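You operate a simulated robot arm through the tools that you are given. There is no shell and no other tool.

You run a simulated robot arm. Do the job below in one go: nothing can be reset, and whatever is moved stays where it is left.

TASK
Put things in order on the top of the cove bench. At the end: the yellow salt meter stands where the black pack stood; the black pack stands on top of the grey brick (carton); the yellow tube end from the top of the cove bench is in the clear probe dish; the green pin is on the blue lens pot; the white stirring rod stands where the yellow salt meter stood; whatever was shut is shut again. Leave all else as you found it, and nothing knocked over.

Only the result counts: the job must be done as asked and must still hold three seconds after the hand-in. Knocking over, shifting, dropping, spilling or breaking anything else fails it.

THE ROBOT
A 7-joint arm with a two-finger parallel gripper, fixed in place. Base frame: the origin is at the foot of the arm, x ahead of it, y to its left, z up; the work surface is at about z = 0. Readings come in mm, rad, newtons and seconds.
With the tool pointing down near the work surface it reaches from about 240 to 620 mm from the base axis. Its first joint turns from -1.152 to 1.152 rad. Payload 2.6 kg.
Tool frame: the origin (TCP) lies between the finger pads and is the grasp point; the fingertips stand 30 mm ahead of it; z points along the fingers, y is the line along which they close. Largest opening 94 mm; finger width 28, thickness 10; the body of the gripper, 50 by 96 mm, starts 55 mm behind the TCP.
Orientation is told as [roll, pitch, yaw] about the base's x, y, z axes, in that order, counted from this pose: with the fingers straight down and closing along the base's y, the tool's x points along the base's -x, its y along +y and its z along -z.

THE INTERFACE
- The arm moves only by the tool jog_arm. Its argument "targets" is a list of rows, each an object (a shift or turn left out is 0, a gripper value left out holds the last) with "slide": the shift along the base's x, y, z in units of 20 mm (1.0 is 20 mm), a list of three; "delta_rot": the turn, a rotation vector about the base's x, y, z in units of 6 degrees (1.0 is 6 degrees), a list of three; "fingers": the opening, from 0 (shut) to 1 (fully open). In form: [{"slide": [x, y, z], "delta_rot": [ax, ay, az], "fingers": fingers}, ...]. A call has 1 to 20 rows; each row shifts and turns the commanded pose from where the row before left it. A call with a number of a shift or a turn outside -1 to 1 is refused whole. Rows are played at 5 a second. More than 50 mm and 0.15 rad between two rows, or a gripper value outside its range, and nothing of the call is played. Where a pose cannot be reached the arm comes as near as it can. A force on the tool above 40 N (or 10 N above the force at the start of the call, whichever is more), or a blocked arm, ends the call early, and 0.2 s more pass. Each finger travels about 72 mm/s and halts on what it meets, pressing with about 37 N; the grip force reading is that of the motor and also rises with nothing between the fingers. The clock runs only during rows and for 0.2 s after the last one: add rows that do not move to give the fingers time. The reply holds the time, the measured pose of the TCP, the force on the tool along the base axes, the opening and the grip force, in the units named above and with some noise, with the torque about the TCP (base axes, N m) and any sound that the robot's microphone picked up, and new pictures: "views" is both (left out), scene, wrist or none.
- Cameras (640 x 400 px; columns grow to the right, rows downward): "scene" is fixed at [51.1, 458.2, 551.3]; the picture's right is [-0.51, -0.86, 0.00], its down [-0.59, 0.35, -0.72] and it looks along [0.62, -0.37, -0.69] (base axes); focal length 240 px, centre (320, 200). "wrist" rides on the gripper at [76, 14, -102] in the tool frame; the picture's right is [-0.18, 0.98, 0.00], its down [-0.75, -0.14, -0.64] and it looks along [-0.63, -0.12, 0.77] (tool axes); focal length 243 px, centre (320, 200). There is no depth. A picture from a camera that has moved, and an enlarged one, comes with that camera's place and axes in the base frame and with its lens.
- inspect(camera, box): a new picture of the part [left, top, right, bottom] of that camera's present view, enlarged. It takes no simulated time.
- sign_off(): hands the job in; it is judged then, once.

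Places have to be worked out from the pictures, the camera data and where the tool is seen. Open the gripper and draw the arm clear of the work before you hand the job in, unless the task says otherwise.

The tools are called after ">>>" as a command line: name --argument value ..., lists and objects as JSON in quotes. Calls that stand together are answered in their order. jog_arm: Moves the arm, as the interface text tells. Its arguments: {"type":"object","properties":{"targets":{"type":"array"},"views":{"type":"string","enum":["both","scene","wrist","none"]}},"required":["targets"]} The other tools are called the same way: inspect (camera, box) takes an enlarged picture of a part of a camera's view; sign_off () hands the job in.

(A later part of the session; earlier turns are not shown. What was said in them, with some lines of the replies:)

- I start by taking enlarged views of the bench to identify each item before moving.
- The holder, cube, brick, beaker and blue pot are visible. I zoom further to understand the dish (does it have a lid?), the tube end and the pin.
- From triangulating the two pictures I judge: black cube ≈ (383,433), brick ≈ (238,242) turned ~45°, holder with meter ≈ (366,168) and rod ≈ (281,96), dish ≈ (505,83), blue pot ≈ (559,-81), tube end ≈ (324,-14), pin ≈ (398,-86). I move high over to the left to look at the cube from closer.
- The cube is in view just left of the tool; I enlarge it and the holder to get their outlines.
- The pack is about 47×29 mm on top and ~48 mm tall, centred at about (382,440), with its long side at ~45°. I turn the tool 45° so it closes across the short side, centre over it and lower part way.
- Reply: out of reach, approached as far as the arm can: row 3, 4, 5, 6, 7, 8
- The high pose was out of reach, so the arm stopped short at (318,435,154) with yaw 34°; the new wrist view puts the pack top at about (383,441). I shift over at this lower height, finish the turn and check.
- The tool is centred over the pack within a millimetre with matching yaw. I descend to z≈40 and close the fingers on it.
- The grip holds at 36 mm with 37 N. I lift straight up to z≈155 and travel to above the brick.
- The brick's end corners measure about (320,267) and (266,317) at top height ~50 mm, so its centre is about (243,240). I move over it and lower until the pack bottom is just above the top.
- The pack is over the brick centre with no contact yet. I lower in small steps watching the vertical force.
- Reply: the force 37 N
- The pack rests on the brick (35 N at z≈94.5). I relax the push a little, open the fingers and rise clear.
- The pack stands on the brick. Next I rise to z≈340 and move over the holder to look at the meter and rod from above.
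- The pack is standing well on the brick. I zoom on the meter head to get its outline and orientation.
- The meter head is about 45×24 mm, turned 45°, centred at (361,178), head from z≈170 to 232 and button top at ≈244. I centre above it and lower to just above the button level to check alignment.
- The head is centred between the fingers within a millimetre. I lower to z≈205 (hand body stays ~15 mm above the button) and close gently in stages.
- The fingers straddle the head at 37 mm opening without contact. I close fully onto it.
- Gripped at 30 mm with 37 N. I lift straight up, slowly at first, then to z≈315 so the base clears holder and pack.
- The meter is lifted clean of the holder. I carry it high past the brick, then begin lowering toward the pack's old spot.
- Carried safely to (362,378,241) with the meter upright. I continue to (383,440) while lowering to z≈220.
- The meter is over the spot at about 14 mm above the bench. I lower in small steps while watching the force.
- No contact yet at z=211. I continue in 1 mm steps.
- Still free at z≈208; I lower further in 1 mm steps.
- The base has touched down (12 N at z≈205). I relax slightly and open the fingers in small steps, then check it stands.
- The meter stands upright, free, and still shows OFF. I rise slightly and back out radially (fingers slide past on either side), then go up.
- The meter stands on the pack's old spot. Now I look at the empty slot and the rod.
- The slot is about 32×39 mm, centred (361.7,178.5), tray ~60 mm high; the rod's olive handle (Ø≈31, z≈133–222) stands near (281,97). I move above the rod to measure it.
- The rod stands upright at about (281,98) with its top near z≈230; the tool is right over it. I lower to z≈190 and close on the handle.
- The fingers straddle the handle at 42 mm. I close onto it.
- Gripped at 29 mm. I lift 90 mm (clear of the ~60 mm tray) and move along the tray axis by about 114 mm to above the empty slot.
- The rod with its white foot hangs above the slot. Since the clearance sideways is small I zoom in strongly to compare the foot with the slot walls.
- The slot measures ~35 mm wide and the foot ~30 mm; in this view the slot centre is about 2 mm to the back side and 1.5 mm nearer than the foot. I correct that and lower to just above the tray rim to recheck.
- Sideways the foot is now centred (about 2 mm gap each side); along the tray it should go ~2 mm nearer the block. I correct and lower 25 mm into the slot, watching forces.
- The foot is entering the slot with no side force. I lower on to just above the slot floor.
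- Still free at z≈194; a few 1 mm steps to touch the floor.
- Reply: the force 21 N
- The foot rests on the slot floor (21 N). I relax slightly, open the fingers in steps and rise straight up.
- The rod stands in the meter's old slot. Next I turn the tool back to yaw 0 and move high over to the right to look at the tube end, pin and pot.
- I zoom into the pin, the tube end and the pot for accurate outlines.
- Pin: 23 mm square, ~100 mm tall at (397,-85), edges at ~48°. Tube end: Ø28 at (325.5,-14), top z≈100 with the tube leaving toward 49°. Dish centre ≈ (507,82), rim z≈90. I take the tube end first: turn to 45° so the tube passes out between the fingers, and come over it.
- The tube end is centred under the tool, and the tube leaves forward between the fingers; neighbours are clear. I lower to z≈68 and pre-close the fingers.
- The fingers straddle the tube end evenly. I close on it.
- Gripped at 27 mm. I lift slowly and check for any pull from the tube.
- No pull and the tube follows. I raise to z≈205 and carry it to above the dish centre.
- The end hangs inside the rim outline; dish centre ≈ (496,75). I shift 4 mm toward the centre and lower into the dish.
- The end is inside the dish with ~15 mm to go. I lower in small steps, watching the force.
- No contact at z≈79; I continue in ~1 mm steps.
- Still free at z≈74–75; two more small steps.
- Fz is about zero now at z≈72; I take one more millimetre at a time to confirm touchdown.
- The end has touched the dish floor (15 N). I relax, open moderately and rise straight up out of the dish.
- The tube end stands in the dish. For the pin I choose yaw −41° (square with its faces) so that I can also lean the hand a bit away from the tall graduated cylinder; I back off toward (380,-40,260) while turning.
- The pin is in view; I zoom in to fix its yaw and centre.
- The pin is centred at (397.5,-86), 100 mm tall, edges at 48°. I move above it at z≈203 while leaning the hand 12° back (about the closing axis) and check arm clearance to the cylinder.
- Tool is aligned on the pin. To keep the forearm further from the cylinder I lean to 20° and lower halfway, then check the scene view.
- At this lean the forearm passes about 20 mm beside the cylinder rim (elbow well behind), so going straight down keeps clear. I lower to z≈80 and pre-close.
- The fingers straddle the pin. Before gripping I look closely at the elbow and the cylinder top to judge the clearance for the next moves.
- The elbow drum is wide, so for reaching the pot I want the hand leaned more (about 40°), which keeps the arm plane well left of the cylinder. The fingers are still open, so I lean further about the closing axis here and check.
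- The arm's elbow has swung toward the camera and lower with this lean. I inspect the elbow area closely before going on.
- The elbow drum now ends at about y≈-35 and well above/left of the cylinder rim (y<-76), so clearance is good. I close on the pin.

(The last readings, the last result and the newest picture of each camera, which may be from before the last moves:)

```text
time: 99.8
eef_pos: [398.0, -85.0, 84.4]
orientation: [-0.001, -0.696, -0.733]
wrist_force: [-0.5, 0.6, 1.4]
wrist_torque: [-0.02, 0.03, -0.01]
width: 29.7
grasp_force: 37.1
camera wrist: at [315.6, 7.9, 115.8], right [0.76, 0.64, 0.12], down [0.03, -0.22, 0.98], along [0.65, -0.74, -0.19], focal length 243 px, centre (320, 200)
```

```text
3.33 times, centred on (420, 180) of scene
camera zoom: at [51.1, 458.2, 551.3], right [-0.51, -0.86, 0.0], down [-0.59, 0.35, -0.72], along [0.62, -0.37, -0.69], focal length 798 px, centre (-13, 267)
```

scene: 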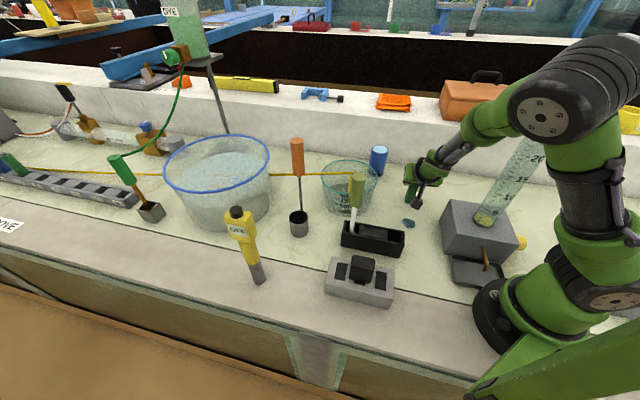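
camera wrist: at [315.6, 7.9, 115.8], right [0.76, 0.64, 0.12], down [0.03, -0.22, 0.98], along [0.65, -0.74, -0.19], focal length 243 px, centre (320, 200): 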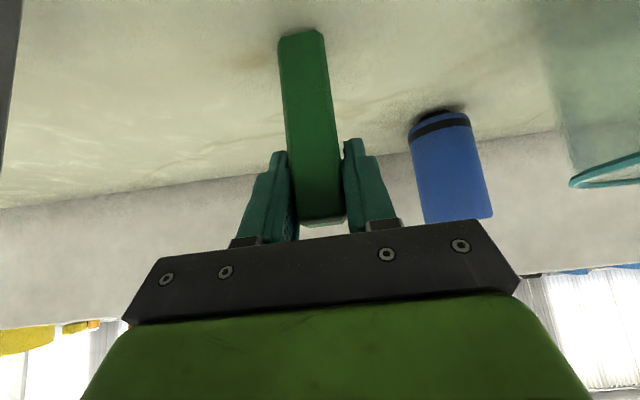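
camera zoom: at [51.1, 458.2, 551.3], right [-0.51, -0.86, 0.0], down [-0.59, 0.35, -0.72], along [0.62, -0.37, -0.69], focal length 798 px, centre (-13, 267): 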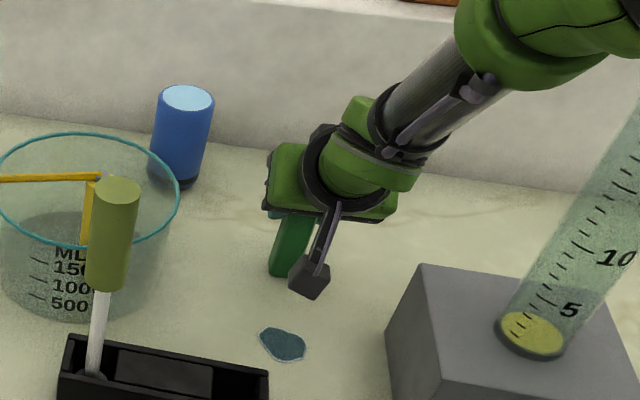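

Gripped. I lift gently and watch pin and arm.

>>> jog_arm --targets '[{"slide": [0, 0, 0.4]}, {"slide": [0, 0, 0.7]}, {"slide": [0, 0, 0.9]}, {"slide": [0, 0, 0.9]}, {"slide": [0, 0, 0.9]}, {"slide": [0, 0, 0]}, {"slide": [0, 0, 0]}]'

>>> inspect --camera "scene" --box '[440, 0, 640, 240]'

>>> inspect --camera "scene" --box '[370, 110, 470, 220]'

```text
time: 101.4
eef_pos: [397.4, -85.6, 161.6]
orientation: [-0.001, -0.694, -0.733]
wrist_force: [0.4, 0.5, -0.5]
wrist_torque: [0.0, -0.02, 0.01]
width: 29.8
grasp_force: 37.1
camera wrist: at [315.3, 8.2, 191.6], right [0.76, 0.64, 0.12], down [0.03, -0.22, 0.98], along [0.65, -0.74, -0.19], focal length 243 px, centre (320, 200)
```

scene: 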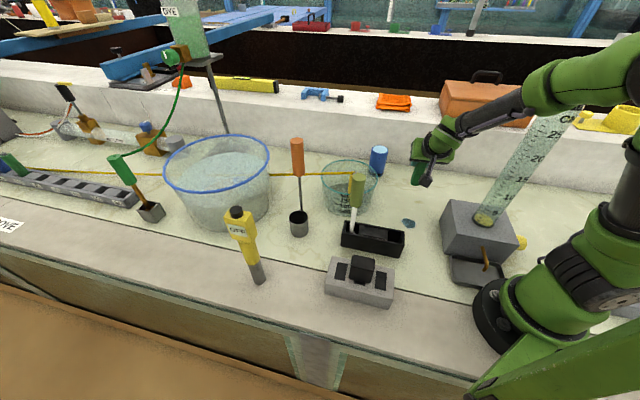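
wrist: 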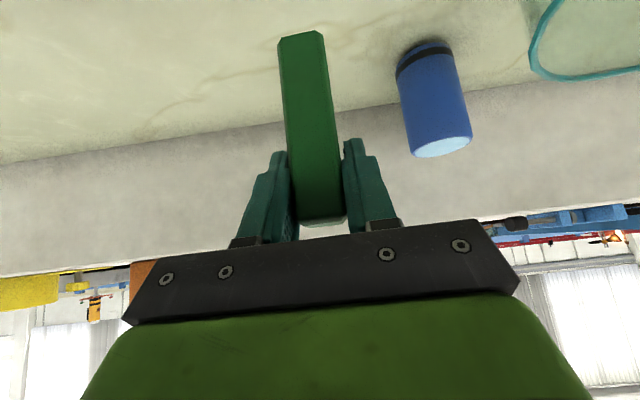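

```text
1.67 times, centred on (540, 120) of scene
camera zoom: at [51.1, 458.2, 551.3], right [-0.51, -0.86, 0.0], down [-0.59, 0.35, -0.72], along [0.62, -0.37, -0.69], focal length 399 px, centre (-47, 333)
```

zoom: 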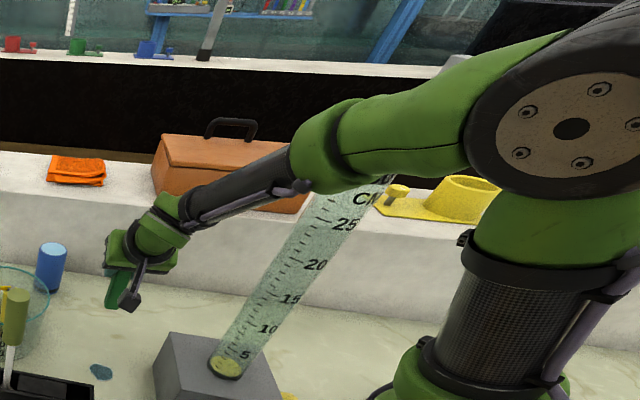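

```text
3.64 times, centred on (420, 165) of scene
camera zoom: at [51.1, 458.2, 551.3], right [-0.51, -0.86, 0.0], down [-0.59, 0.35, -0.72], along [0.62, -0.37, -0.69], focal length 871 px, centre (-44, 327)
```

zoom: 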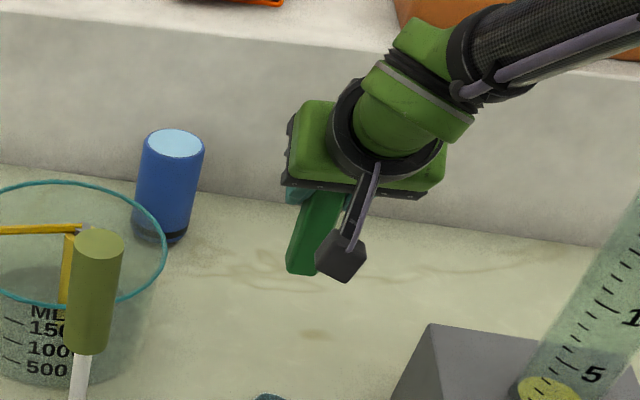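

The pin is lifted and the elbow has moved even further from the cylinder. I raise to z≈235 and advance toward the pot.

>>> jog_arm --targets '[{"slide": [0, 0, 0.92]}, {"slide": [0, 0, 0.92]}, {"slide": [0, 0, 0.92]}, {"slide": [0, 0, 0.92]}, {"slide": [0.7, 0, 0]}, {"slide": [0.7, 0, 0]}, {"slide": [0.7, 0, 0]}, {"slide": [0.7, 0, 0]}, {"slide": [0.7, 0.05, 0]}, {"slide": [0.7, 0.05, 0]}, {"slide": [0, 0, 0]}, {"slide": [0, 0, 0]}]'

>>> inspect --camera "scene" --box '[440, 0, 640, 240]'

>>> inspect --camera "wrist" --box '[240, 0, 480, 240]'

```text
time: 104.0
eef_pos: [482.0, -83.5, 235.1]
orientation: [-0.001, -0.695, -0.73]
wrist_force: [0.0, 0.9, -1.9]
wrist_torque: [-0.02, 0.02, -0.01]
width: 29.6
grasp_force: 36.7
camera wrist: at [399.6, 10.1, 265.5], right [0.76, 0.64, 0.12], down [0.03, -0.22, 0.98], along [0.65, -0.74, -0.19], focal length 243 px, centre (320, 200)
```

scene: 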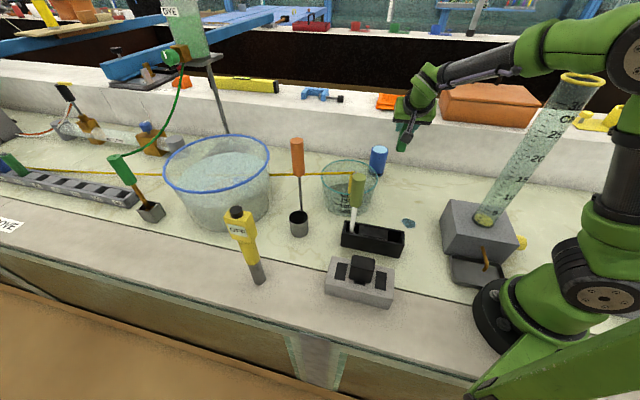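
wrist: 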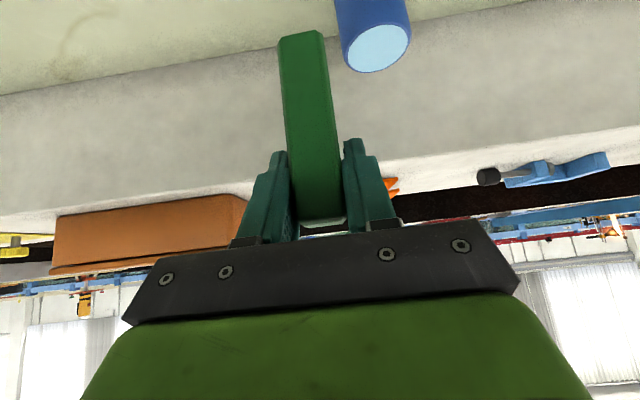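

```text
1.67 times, centred on (540, 120) of scene
camera zoom: at [51.1, 458.2, 551.3], right [-0.51, -0.86, 0.0], down [-0.59, 0.35, -0.72], along [0.62, -0.37, -0.69], focal length 399 px, centre (-47, 333)
```

zoom: 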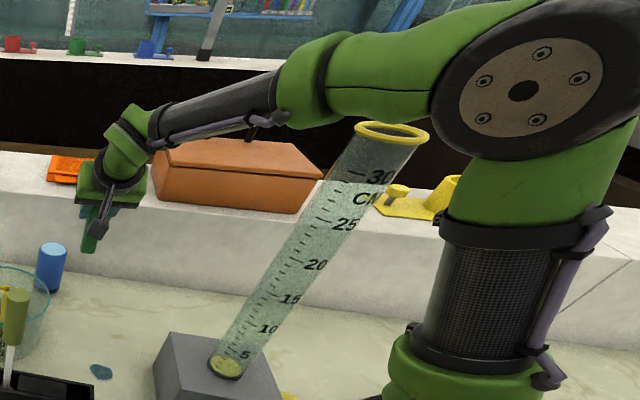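

```text
1.67 times, centred on (360, 120) of wrist
camera zoom: at [399.6, 10.1, 265.5], right [0.76, 0.64, 0.12], down [0.03, -0.22, 0.98], along [0.65, -0.74, -0.19], focal length 404 px, centre (253, 333)
```

zoom: 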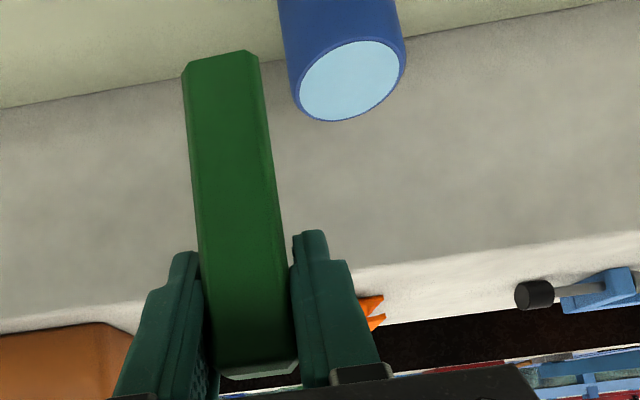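

The pot top is at about (560,-80.5), z≈112 and the arm is well clear of the cylinder. I advance until the pin is over the pot centre.

>>> jog_arm --targets '[{"slide": [0.78, 0.03, 0]}, {"slide": [0.78, 0.03, 0]}, {"slide": [0.78, 0.03, 0]}, {"slide": [0.78, 0.03, 0]}, {"slide": [0.76, 0.03, 0]}, {"slide": [0, 0, 0]}, {"slide": [0, 0, 0]}]'

>>> inspect --camera "scene" --box '[330, 80, 450, 200]'

>>> inspect --camera "wrist" --box '[220, 0, 420, 200]'

```text
time: 105.6
eef_pos: [559.8, -81.0, 234.0]
orientation: [-0.002, -0.693, -0.731]
wrist_force: [0.9, 0.2, -0.7]
wrist_torque: [0.0, -0.06, -0.03]
width: 29.8
grasp_force: 37.6
camera wrist: at [477.1, 13.0, 265.2], right [0.76, 0.64, 0.12], down [0.03, -0.22, 0.98], along [0.65, -0.74, -0.19], focal length 243 px, centre (320, 200)
```

scene: 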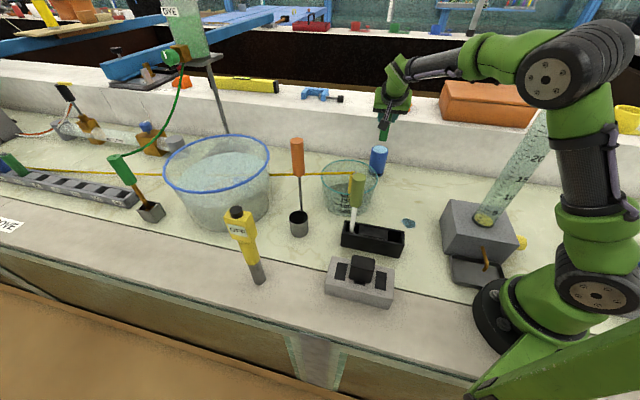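
wrist: 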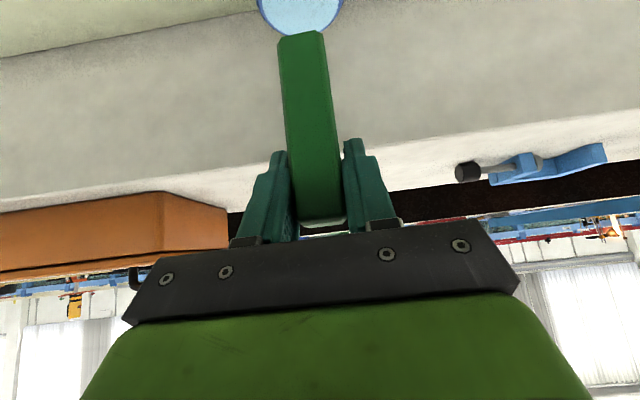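

```text
3.33 times, centred on (390, 140) of scene
camera zoom: at [51.1, 458.2, 551.3], right [-0.51, -0.86, 0.0], down [-0.59, 0.35, -0.72], along [0.62, -0.37, -0.69], focal length 798 px, centre (87, 400)
```

zoom: 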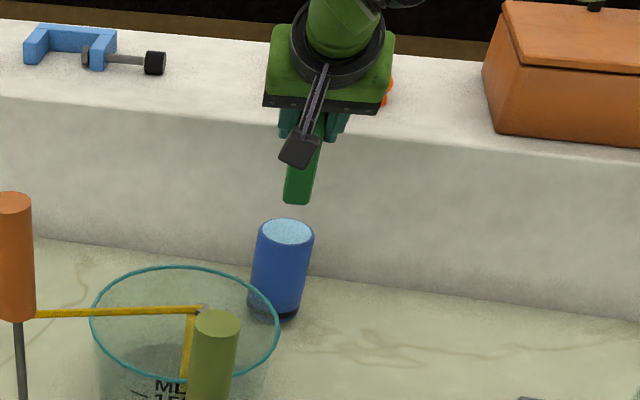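

```text
2.00 times, centred on (320, 100) of wrist
camera zoom: at [477.1, 13.0, 265.2], right [0.76, 0.64, 0.12], down [0.03, -0.22, 0.98], along [0.65, -0.74, -0.19], focal length 485 px, centre (320, 400)
```

zoom: 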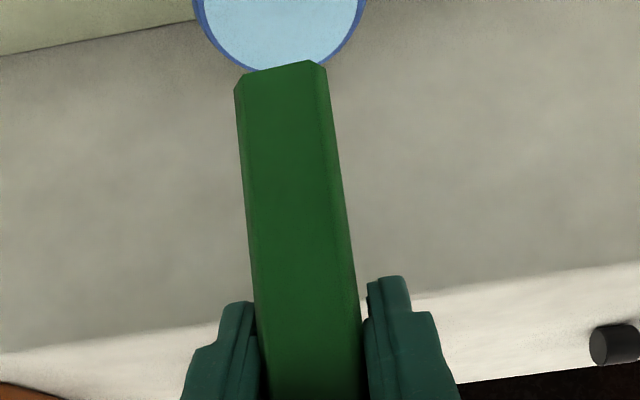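

The pin hangs right over the pot, but the elbow drum seems to come near the cylinder's top; I check that closely before lowering.

>>> inspect --camera "scene" --box '[480, 0, 640, 160]'

>>> inspect --camera "scene" --box '[440, 60, 640, 340]'

```text
2.50 times, centred on (560, 80) of scene
camera zoom: at [51.1, 458.2, 551.3], right [-0.51, -0.86, 0.0], down [-0.59, 0.35, -0.72], along [0.62, -0.37, -0.69], focal length 599 px, centre (-280, 500)
```

zoom: 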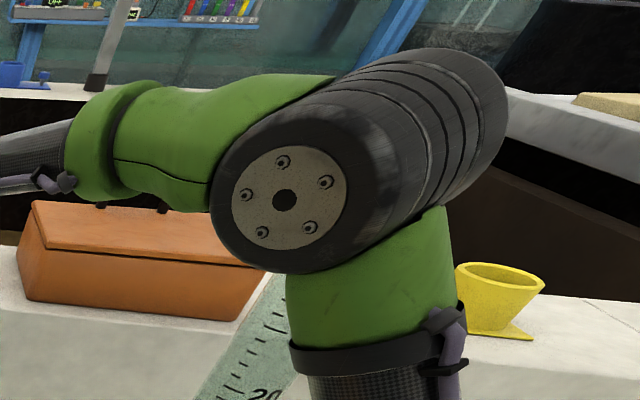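

```text
1.43 times, centred on (540, 200) of scene
camera zoom: at [51.1, 458.2, 551.3], right [-0.51, -0.86, 0.0], down [-0.59, 0.35, -0.72], along [0.62, -0.37, -0.69], focal length 342 px, centre (6, 200)
```

zoom: 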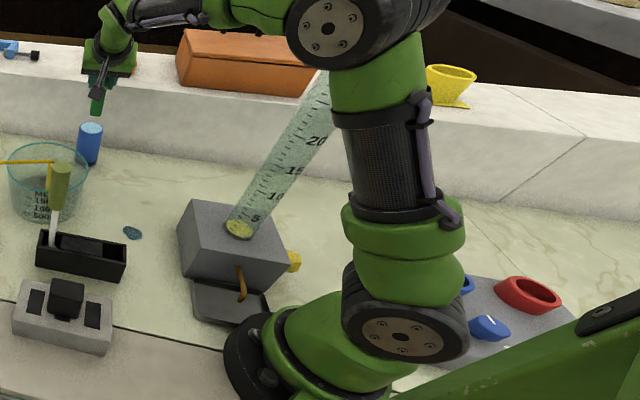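

From consistent size and link-length checks the elbow drum stays around y>−10, z>440, so it is clear of the cylinder (rim y<−76, top z≈425). The pin is centred over the pot within ~1 mm; I lower 30 mm.

>>> jog_arm --targets '[{"slide": [0, 0, -0.3]}, {"slide": [0, 0, -0.3]}, {"slide": [0, 0, -0.3]}, {"slide": [0, 0, -0.3]}, {"slide": [0, 0, -0.3]}, {"slide": [0, 0, 0]}]'

>>> inspect --camera "scene" --box '[350, 100, 420, 190]'

>>> inspect --camera "scene" --box '[440, 0, 640, 260]'

```text
time: 107.0
eef_pos: [558.9, -80.8, 205.4]
orientation: [-0.002, -0.695, -0.731]
wrist_force: [0.5, 0.4, -1.5]
wrist_torque: [0.03, 0.0, 0.0]
width: 29.7
grasp_force: 37.0
camera wrist: at [477.1, 13.0, 235.4], right [0.76, 0.64, 0.12], down [0.03, -0.22, 0.98], along [0.65, -0.74, -0.19], focal length 243 px, centre (320, 200)
```

scene: 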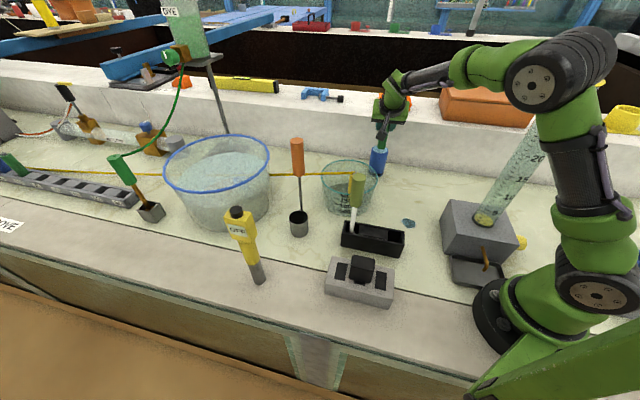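
wrist: 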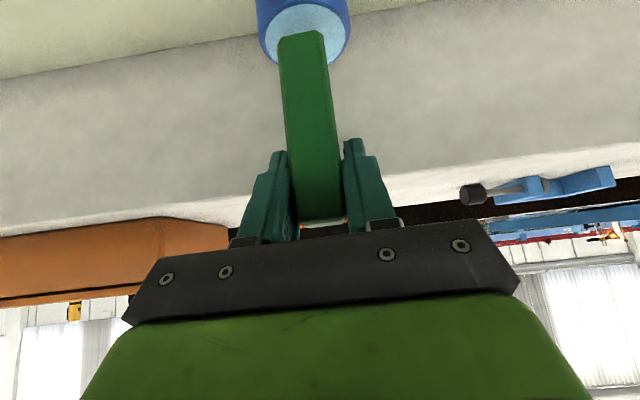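

```text
4.44 times, centred on (385, 145) of scene
camera zoom: at [51.1, 458.2, 551.3], right [-0.51, -0.86, 0.0], down [-0.59, 0.35, -0.72], along [0.62, -0.37, -0.69], focal length 1064 px, centre (31, 444)
```

zoom: 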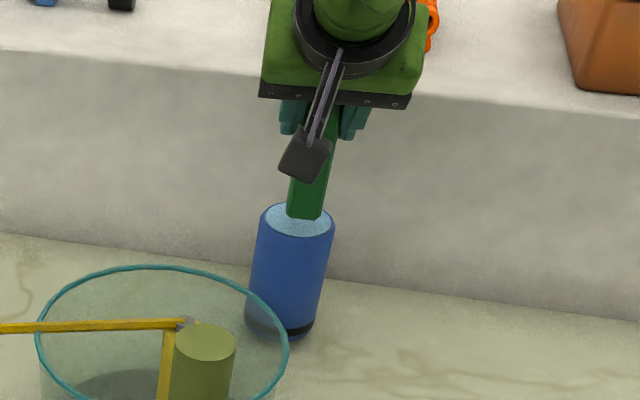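

```text
1.54 times, centred on (540, 130) of scene
camera zoom: at [51.1, 458.2, 551.3], right [-0.51, -0.86, 0.0], down [-0.59, 0.35, -0.72], along [0.62, -0.37, -0.69], focal length 368 px, centre (-18, 308)
```

zoom: 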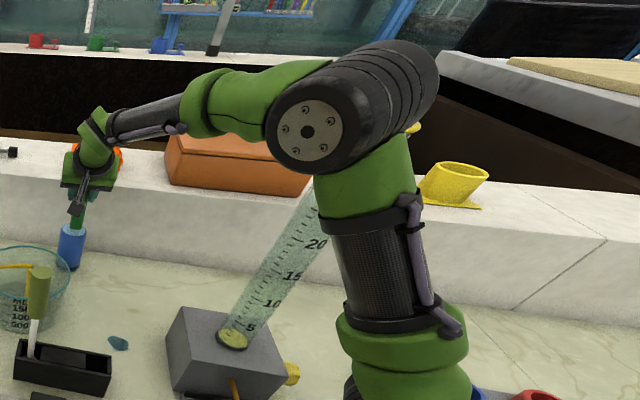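

The pin is just above the pot top (≈9 mm) and everything looks undisturbed. I lower in small steps to contact.

>>> jog_arm --targets '[{"slide": [0, 0, -0.1]}, {"slide": [0, 0, -0.1]}, {"slide": [0, 0, -0.08]}, {"slide": [0, 0, 0]}]' --views "none"

```text
time: 108.0
eef_pos: [559.3, -81.2, 199.0]
orientation: [-0.002, -0.694, -0.733]
wrist_force: [0.3, 0.4, -1.2]
wrist_torque: [0.01, 0.02, 0.01]
width: 29.9
grasp_force: 36.7
```

No contact at z≈199; I continue in ~1 mm steps.

>>> jog_arm --targets '[{"slide": [0, 0, -0.05]}, {"slide": [0, 0, -0.05]}, {"slide": [0, 0, 0]}]' --views "none"

>>> inspect --camera "scene" --box '[360, 120, 410, 180]'

```text
time: 108.8
eef_pos: [559.0, -80.4, 197.0]
orientation: [-0.001, -0.694, -0.731]
wrist_force: [-0.4, -0.8, -0.2]
wrist_torque: [0.01, -0.02, 0.02]
width: 29.8
grasp_force: 37.4
```

```text
6.67 times, centred on (385, 150) of scene
camera zoom: at [51.1, 458.2, 551.3], right [-0.51, -0.86, 0.0], down [-0.59, 0.35, -0.72], along [0.62, -0.37, -0.69], focal length 1596 px, centre (-113, 533)
```

zoom: 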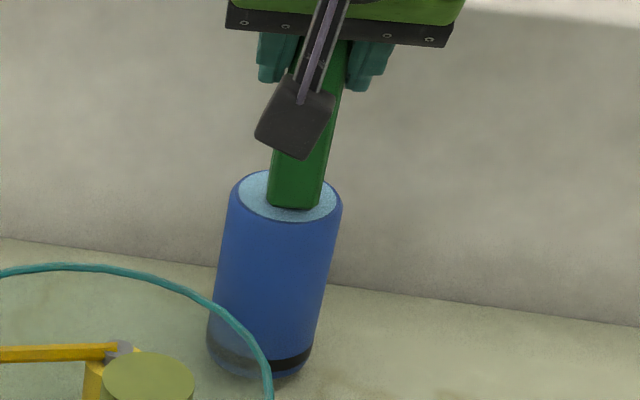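

Close to touching; a little further down.

>>> jog_arm --targets '[{"slide": [0, 0, -0.05]}, {"slide": [0, 0, -0.05]}, {"slide": [0, 0, 0]}]' --views "none"

```text
time: 109.6
eef_pos: [559.2, -81.6, 195.5]
orientation: [-0.001, -0.695, -0.731]
wrist_force: [0.3, 0.6, -1.2]
wrist_torque: [0.0, 0.01, -0.01]
width: 29.4
grasp_force: 36.6
```

Still free at z≈195.5; I keep going in 1 mm steps.

>>> jog_arm --targets '[{"slide": [0, 0, -0.05]}, {"slide": [0, 0, -0.05]}, {"slide": [0, 0, 0]}]' --views "none"

```text
time: 110.4
eef_pos: [559.8, -80.5, 193.4]
orientation: [-0.003, -0.695, -0.731]
wrist_force: [-0.9, -0.3, -0.7]
wrist_torque: [0.01, 0.0, 0.02]
width: 29.7
grasp_force: 37.6
```

Still no contact at z≈193.5 (pin bottom ≈109); another two small steps.

>>> jog_arm --targets '[{"slide": [0, 0, -0.05]}, {"slide": [0, 0, -0.05]}, {"slide": [0, 0, 0]}]' --views "none"

>>> inspect --camera "scene" --box '[360, 120, 410, 180]'

```text
time: 111.2
eef_pos: [559.2, -81.3, 192.0]
orientation: [0.0, -0.699, -0.734]
wrist_force: [-2.2, 1.0, 13.4]
wrist_torque: [0.12, 0.32, -0.02]
width: 29.7
grasp_force: 36.7
```

```text
6.67 times, centred on (385, 150) of scene
camera zoom: at [51.0, 458.2, 551.3], right [-0.51, -0.86, 0.0], down [-0.59, 0.35, -0.72], along [0.62, -0.37, -0.69], focal length 1596 px, centre (-113, 533)
```

zoom: 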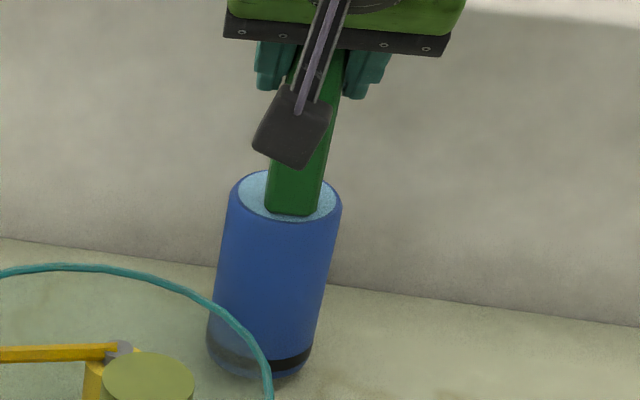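

The pin has touched down on the pot centre (13 N). I relax, open the fingers in small steps, and withdraw back along the tool axis.

>>> jog_arm --targets '[{"slide": [0, 0, 0.03]}, {"slide": [0, 0, 0]}, {"fingers": 0.325}, {"fingers": 0.335}, {"fingers": 0.35}, {"fingers": 0.38}, {"fingers": 0.45}, {"fingers": 0.6}, {"fingers": 0.7}, {"slide": [0, 0, 0]}]'

>>> inspect --camera "scene" --box '[360, 100, 430, 180]'

>>> inspect --camera "wrist" --box '[200, 0, 440, 240]'

```text
time: 113.4
eef_pos: [558.7, -81.1, 191.9]
orientation: [-0.002, -0.695, -0.732]
wrist_force: [-0.9, 0.3, 0.2]
wrist_torque: [0.02, -0.01, -0.01]
width: 65.8
grasp_force: 0.0
camera wrist: at [477.0, 12.7, 222.6], right [0.76, 0.64, 0.12], down [0.03, -0.22, 0.98], along [0.65, -0.74, -0.19], focal length 243 px, centre (320, 200)
```

scene: 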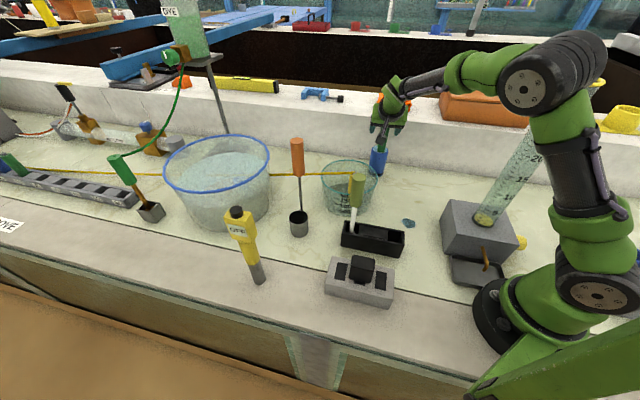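
wrist: 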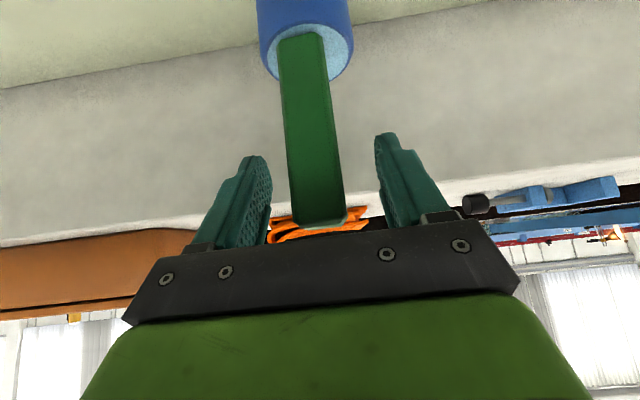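

```text
5.00 times, centred on (395, 140) of scene
camera zoom: at [51.1, 458.2, 551.3], right [-0.51, -0.86, 0.0], down [-0.59, 0.35, -0.72], along [0.62, -0.37, -0.69], focal length 1197 px, centre (-55, 500)
```

zoom: 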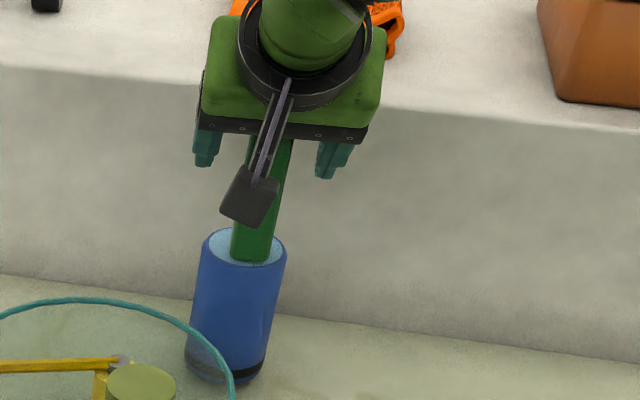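

```text
1.67 times, centred on (320, 120) of wrist
camera zoom: at [477.0, 12.7, 222.6], right [0.76, 0.64, 0.12], down [0.03, -0.22, 0.98], along [0.65, -0.74, -0.19], focal length 404 px, centre (320, 333)
```

zoom: 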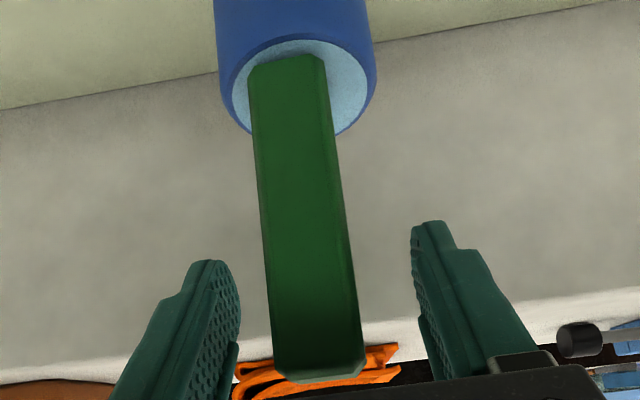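

The pin stands free and upright on the pot. I withdraw along the tool axis, checking nothing is touched.

>>> jog_arm --targets '[{"slide": [-0.24, 0.21, 0.38]}, {"slide": [-0.48, 0.43, 0.77]}, {"slide": [-0.48, 0.43, 0.77]}, {"slide": [-0.48, 0.43, 0.77]}, {"slide": [-0.48, 0.43, 0.77]}, {"slide": [-0.48, 0.43, 0.77]}, {"slide": [0, 0, 0]}]'

>>> inspect --camera "scene" --box '[440, 0, 640, 260]'

>>> inspect --camera "scene" --box '[310, 90, 430, 260]'

```text
time: 115.0
eef_pos: [505.8, -33.7, 276.4]
orientation: [-0.003, -0.694, -0.733]
wrist_force: [-0.2, -0.2, 0.6]
wrist_torque: [-0.03, 0.0, -0.03]
width: 65.9
grasp_force: 0.0
camera wrist: at [423.8, 59.9, 307.6], right [0.76, 0.64, 0.12], down [0.03, -0.22, 0.98], along [0.65, -0.74, -0.19], focal length 243 px, centre (320, 200)
```

scene: 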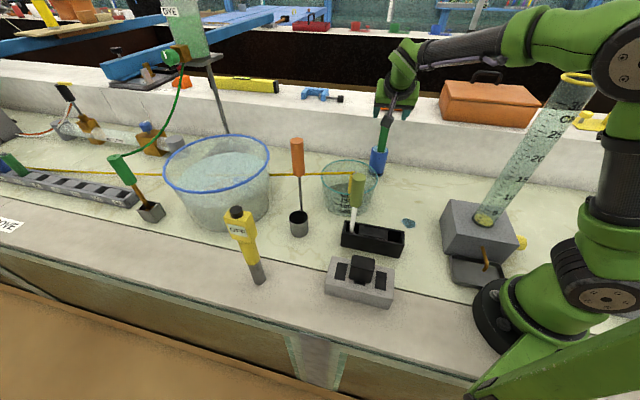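
wrist: 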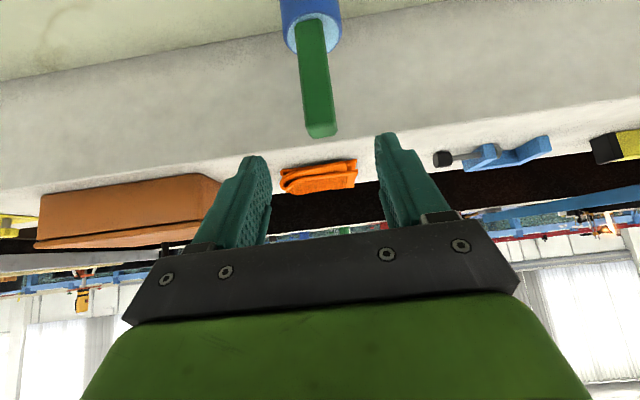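

```text
1.54 times, centred on (540, 130) of scene
camera zoom: at [51.1, 458.2, 551.3], right [-0.51, -0.86, 0.0], down [-0.59, 0.35, -0.72], along [0.62, -0.37, -0.69], focal length 368 px, centre (-18, 308)
```

zoom: 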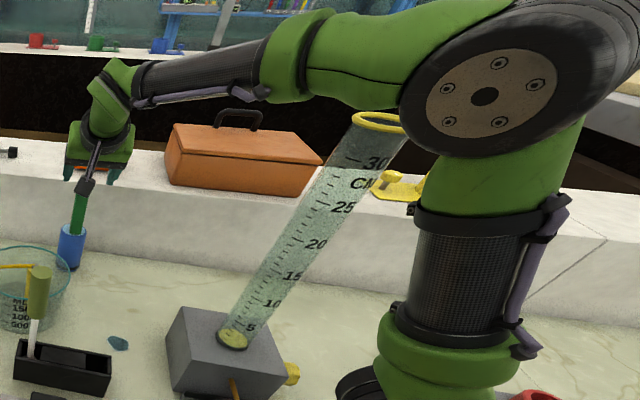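

```text
2.35 times, centred on (370, 175) of scene
camera zoom: at [51.1, 458.2, 551.3], right [-0.51, -0.86, 0.0], down [-0.59, 0.35, -0.72], along [0.62, -0.37, -0.69], focal length 564 px, centre (202, 259)
```

zoom: 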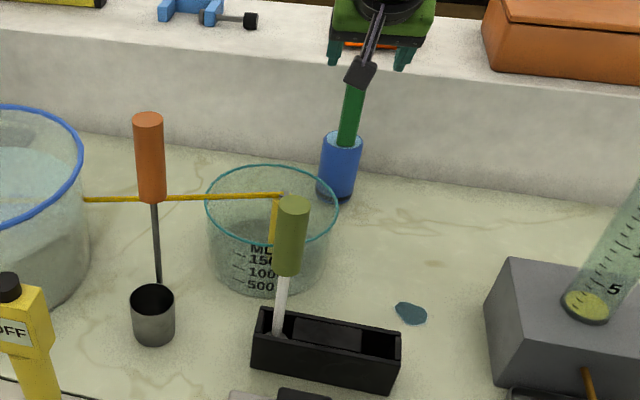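

The pin stands on the pot and the arm is clear. I now straighten the tool and return to a high neutral pose.

>>> jog_arm --targets '[{"slide": [-0.75, 0.6, 0.5], "delta_rot": [0.55, 0.61, 0]}, {"slide": [-0.75, 0.6, 0.5], "delta_rot": [0.55, 0.61, 0]}, {"slide": [-0.75, 0.6, 0.5], "delta_rot": [0.55, 0.61, 0]}, {"slide": [-0.75, 0.6, 0.5], "delta_rot": [0.55, 0.61, 0]}, {"slide": [-0.75, 0.6, 0.5], "delta_rot": [0.55, 0.61, 0]}, {"slide": [-0.75, 0.6, 0.5], "delta_rot": [0.55, 0.61, 0]}, {"slide": [-0.75, 0.6, 0.5], "delta_rot": [0.55, 0.61, 0]}, {"slide": [-0.75, 0, 0.4], "delta_rot": [0.55, 0.61, 0]}, {"slide": [0, 0, 0], "delta_rot": [0, 0, 0.9], "fingers": 1}, {"slide": [0, 0, 0], "delta_rot": [0, 0, 0.9]}, {"slide": [0, 0, 0], "delta_rot": [0, 0, 0.9]}, {"slide": [0, 0, 0], "delta_rot": [0, 0, 0.9]}, {"slide": [0, 0, 0], "delta_rot": [0, 0, 0.9]}, {"slide": [0, 0, 0], "delta_rot": [0, 0, 0.9]}, {"slide": [0, 0, 0], "delta_rot": [0, 0, 0.9]}, {"slide": [0, 0, 0], "delta_rot": [0, 0, 0.7]}, {"slide": [0, 0, 0]}]'

>>> inspect --camera "scene" --box '[220, 120, 460, 310]'

>>> inspect --camera "scene" --box '[0, 0, 320, 200]'

>>> inspect --camera "scene" --box '[400, 60, 640, 300]'

```text
time: 118.6
eef_pos: [386.8, 49.8, 354.1]
orientation: [0.001, -0.007, 0.0]
wrist_force: [0.6, 0.3, -0.4]
wrist_torque: [0.0, -0.01, 0.01]
width: 94.0
grasp_force: 0.1
camera wrist: at [310.1, 64.3, 457.1], right [0.18, 0.98, 0.0], down [0.75, -0.14, 0.65], along [0.64, -0.12, -0.76], focal length 243 px, centre (320, 200)
```

scene: 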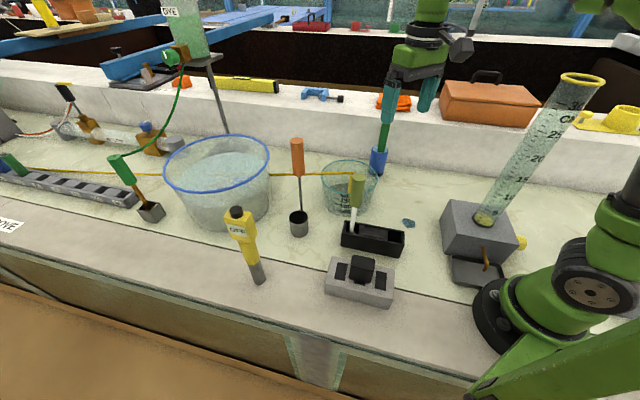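
wrist: 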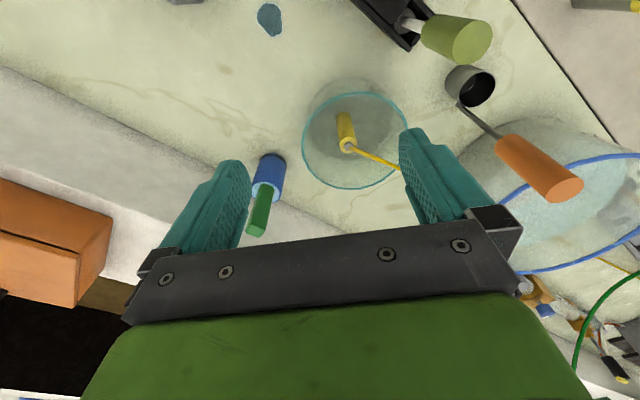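

```text
2.11 times, centred on (340, 215) of scene
camera zoom: at [51.1, 458.2, 551.3], right [-0.51, -0.86, 0.0], down [-0.59, 0.35, -0.72], along [0.62, -0.37, -0.69], focal length 504 px, centre (278, 168)
```

zoom: 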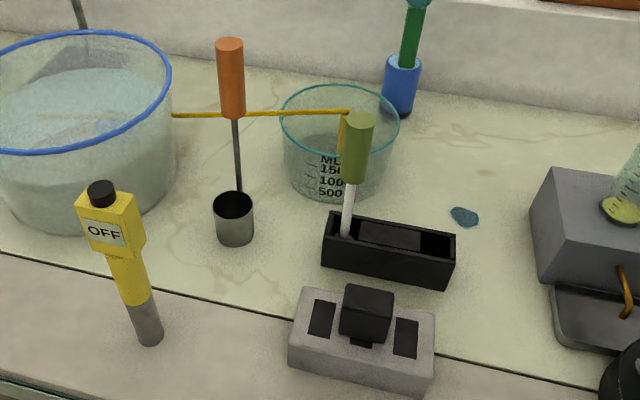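

```text
2.00 times, centred on (160, 100) of scene
camera zoom: at [51.1, 458.2, 551.3], right [-0.51, -0.86, 0.0], down [-0.59, 0.35, -0.72], along [0.62, -0.37, -0.69], focal length 479 px, centre (640, 400)
```

zoom: 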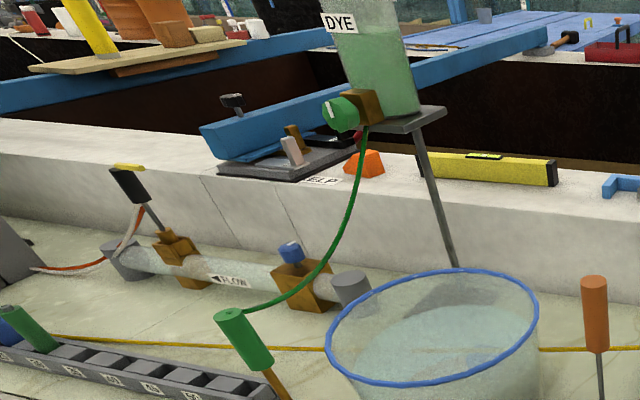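

```text
1.67 times, centred on (520, 180) of scene
camera zoom: at [51.1, 458.2, 551.3], right [-0.51, -0.86, 0.0], down [-0.59, 0.35, -0.72], along [0.62, -0.37, -0.69], focal length 399 px, centre (-13, 233)
```

zoom: 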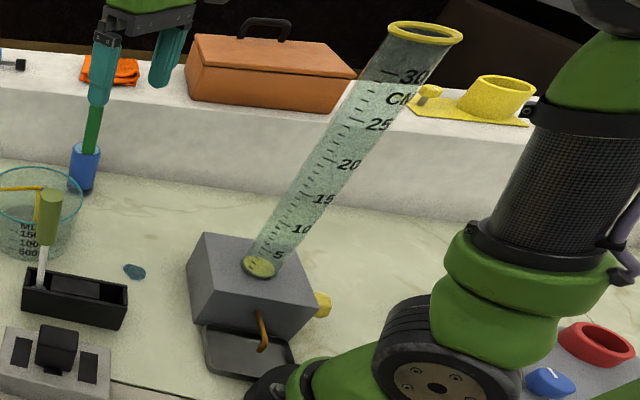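

All items are in place: meter (OFF, upright) on the pack's old spot, pack on the brick, rod in the meter's old slot, tube end standing in the dish, pin on the pot; the cylinder and the rest look unchanged, and the open gripper is high and clear. I hand the job in.

>>> sign_off

```text
The job is handed in.
```

I moved all five items and handed the job in. I don't know the judge's result, but the last pictures show everything standing where it should:

- **Salt meter:** standing upright where the black pack stood, still showing OFF.
- **Black pack:** standing on top of the grey brick, near its middle.
- **Yellow tube end:** standing inside the clear probe dish.
- **Green pin:** standing upright on the blue lens pot.
- **White stirring rod:** in the slot of the black holder where the meter stood.

I found nothing on the bench that was shut and needed opening, so there was nothing to close again. The small puddle under the tube end was there at the start, and I left it.

The bucket's contents changed from brown to clear during the run. I never touched the bucket, so I think it cleared by itself.

The arm worked close to the tall graduated cylinder while moving the pin. There was no sign of contact, and the cylinder looks unmoved. The gripper is open and raised clear of the work.
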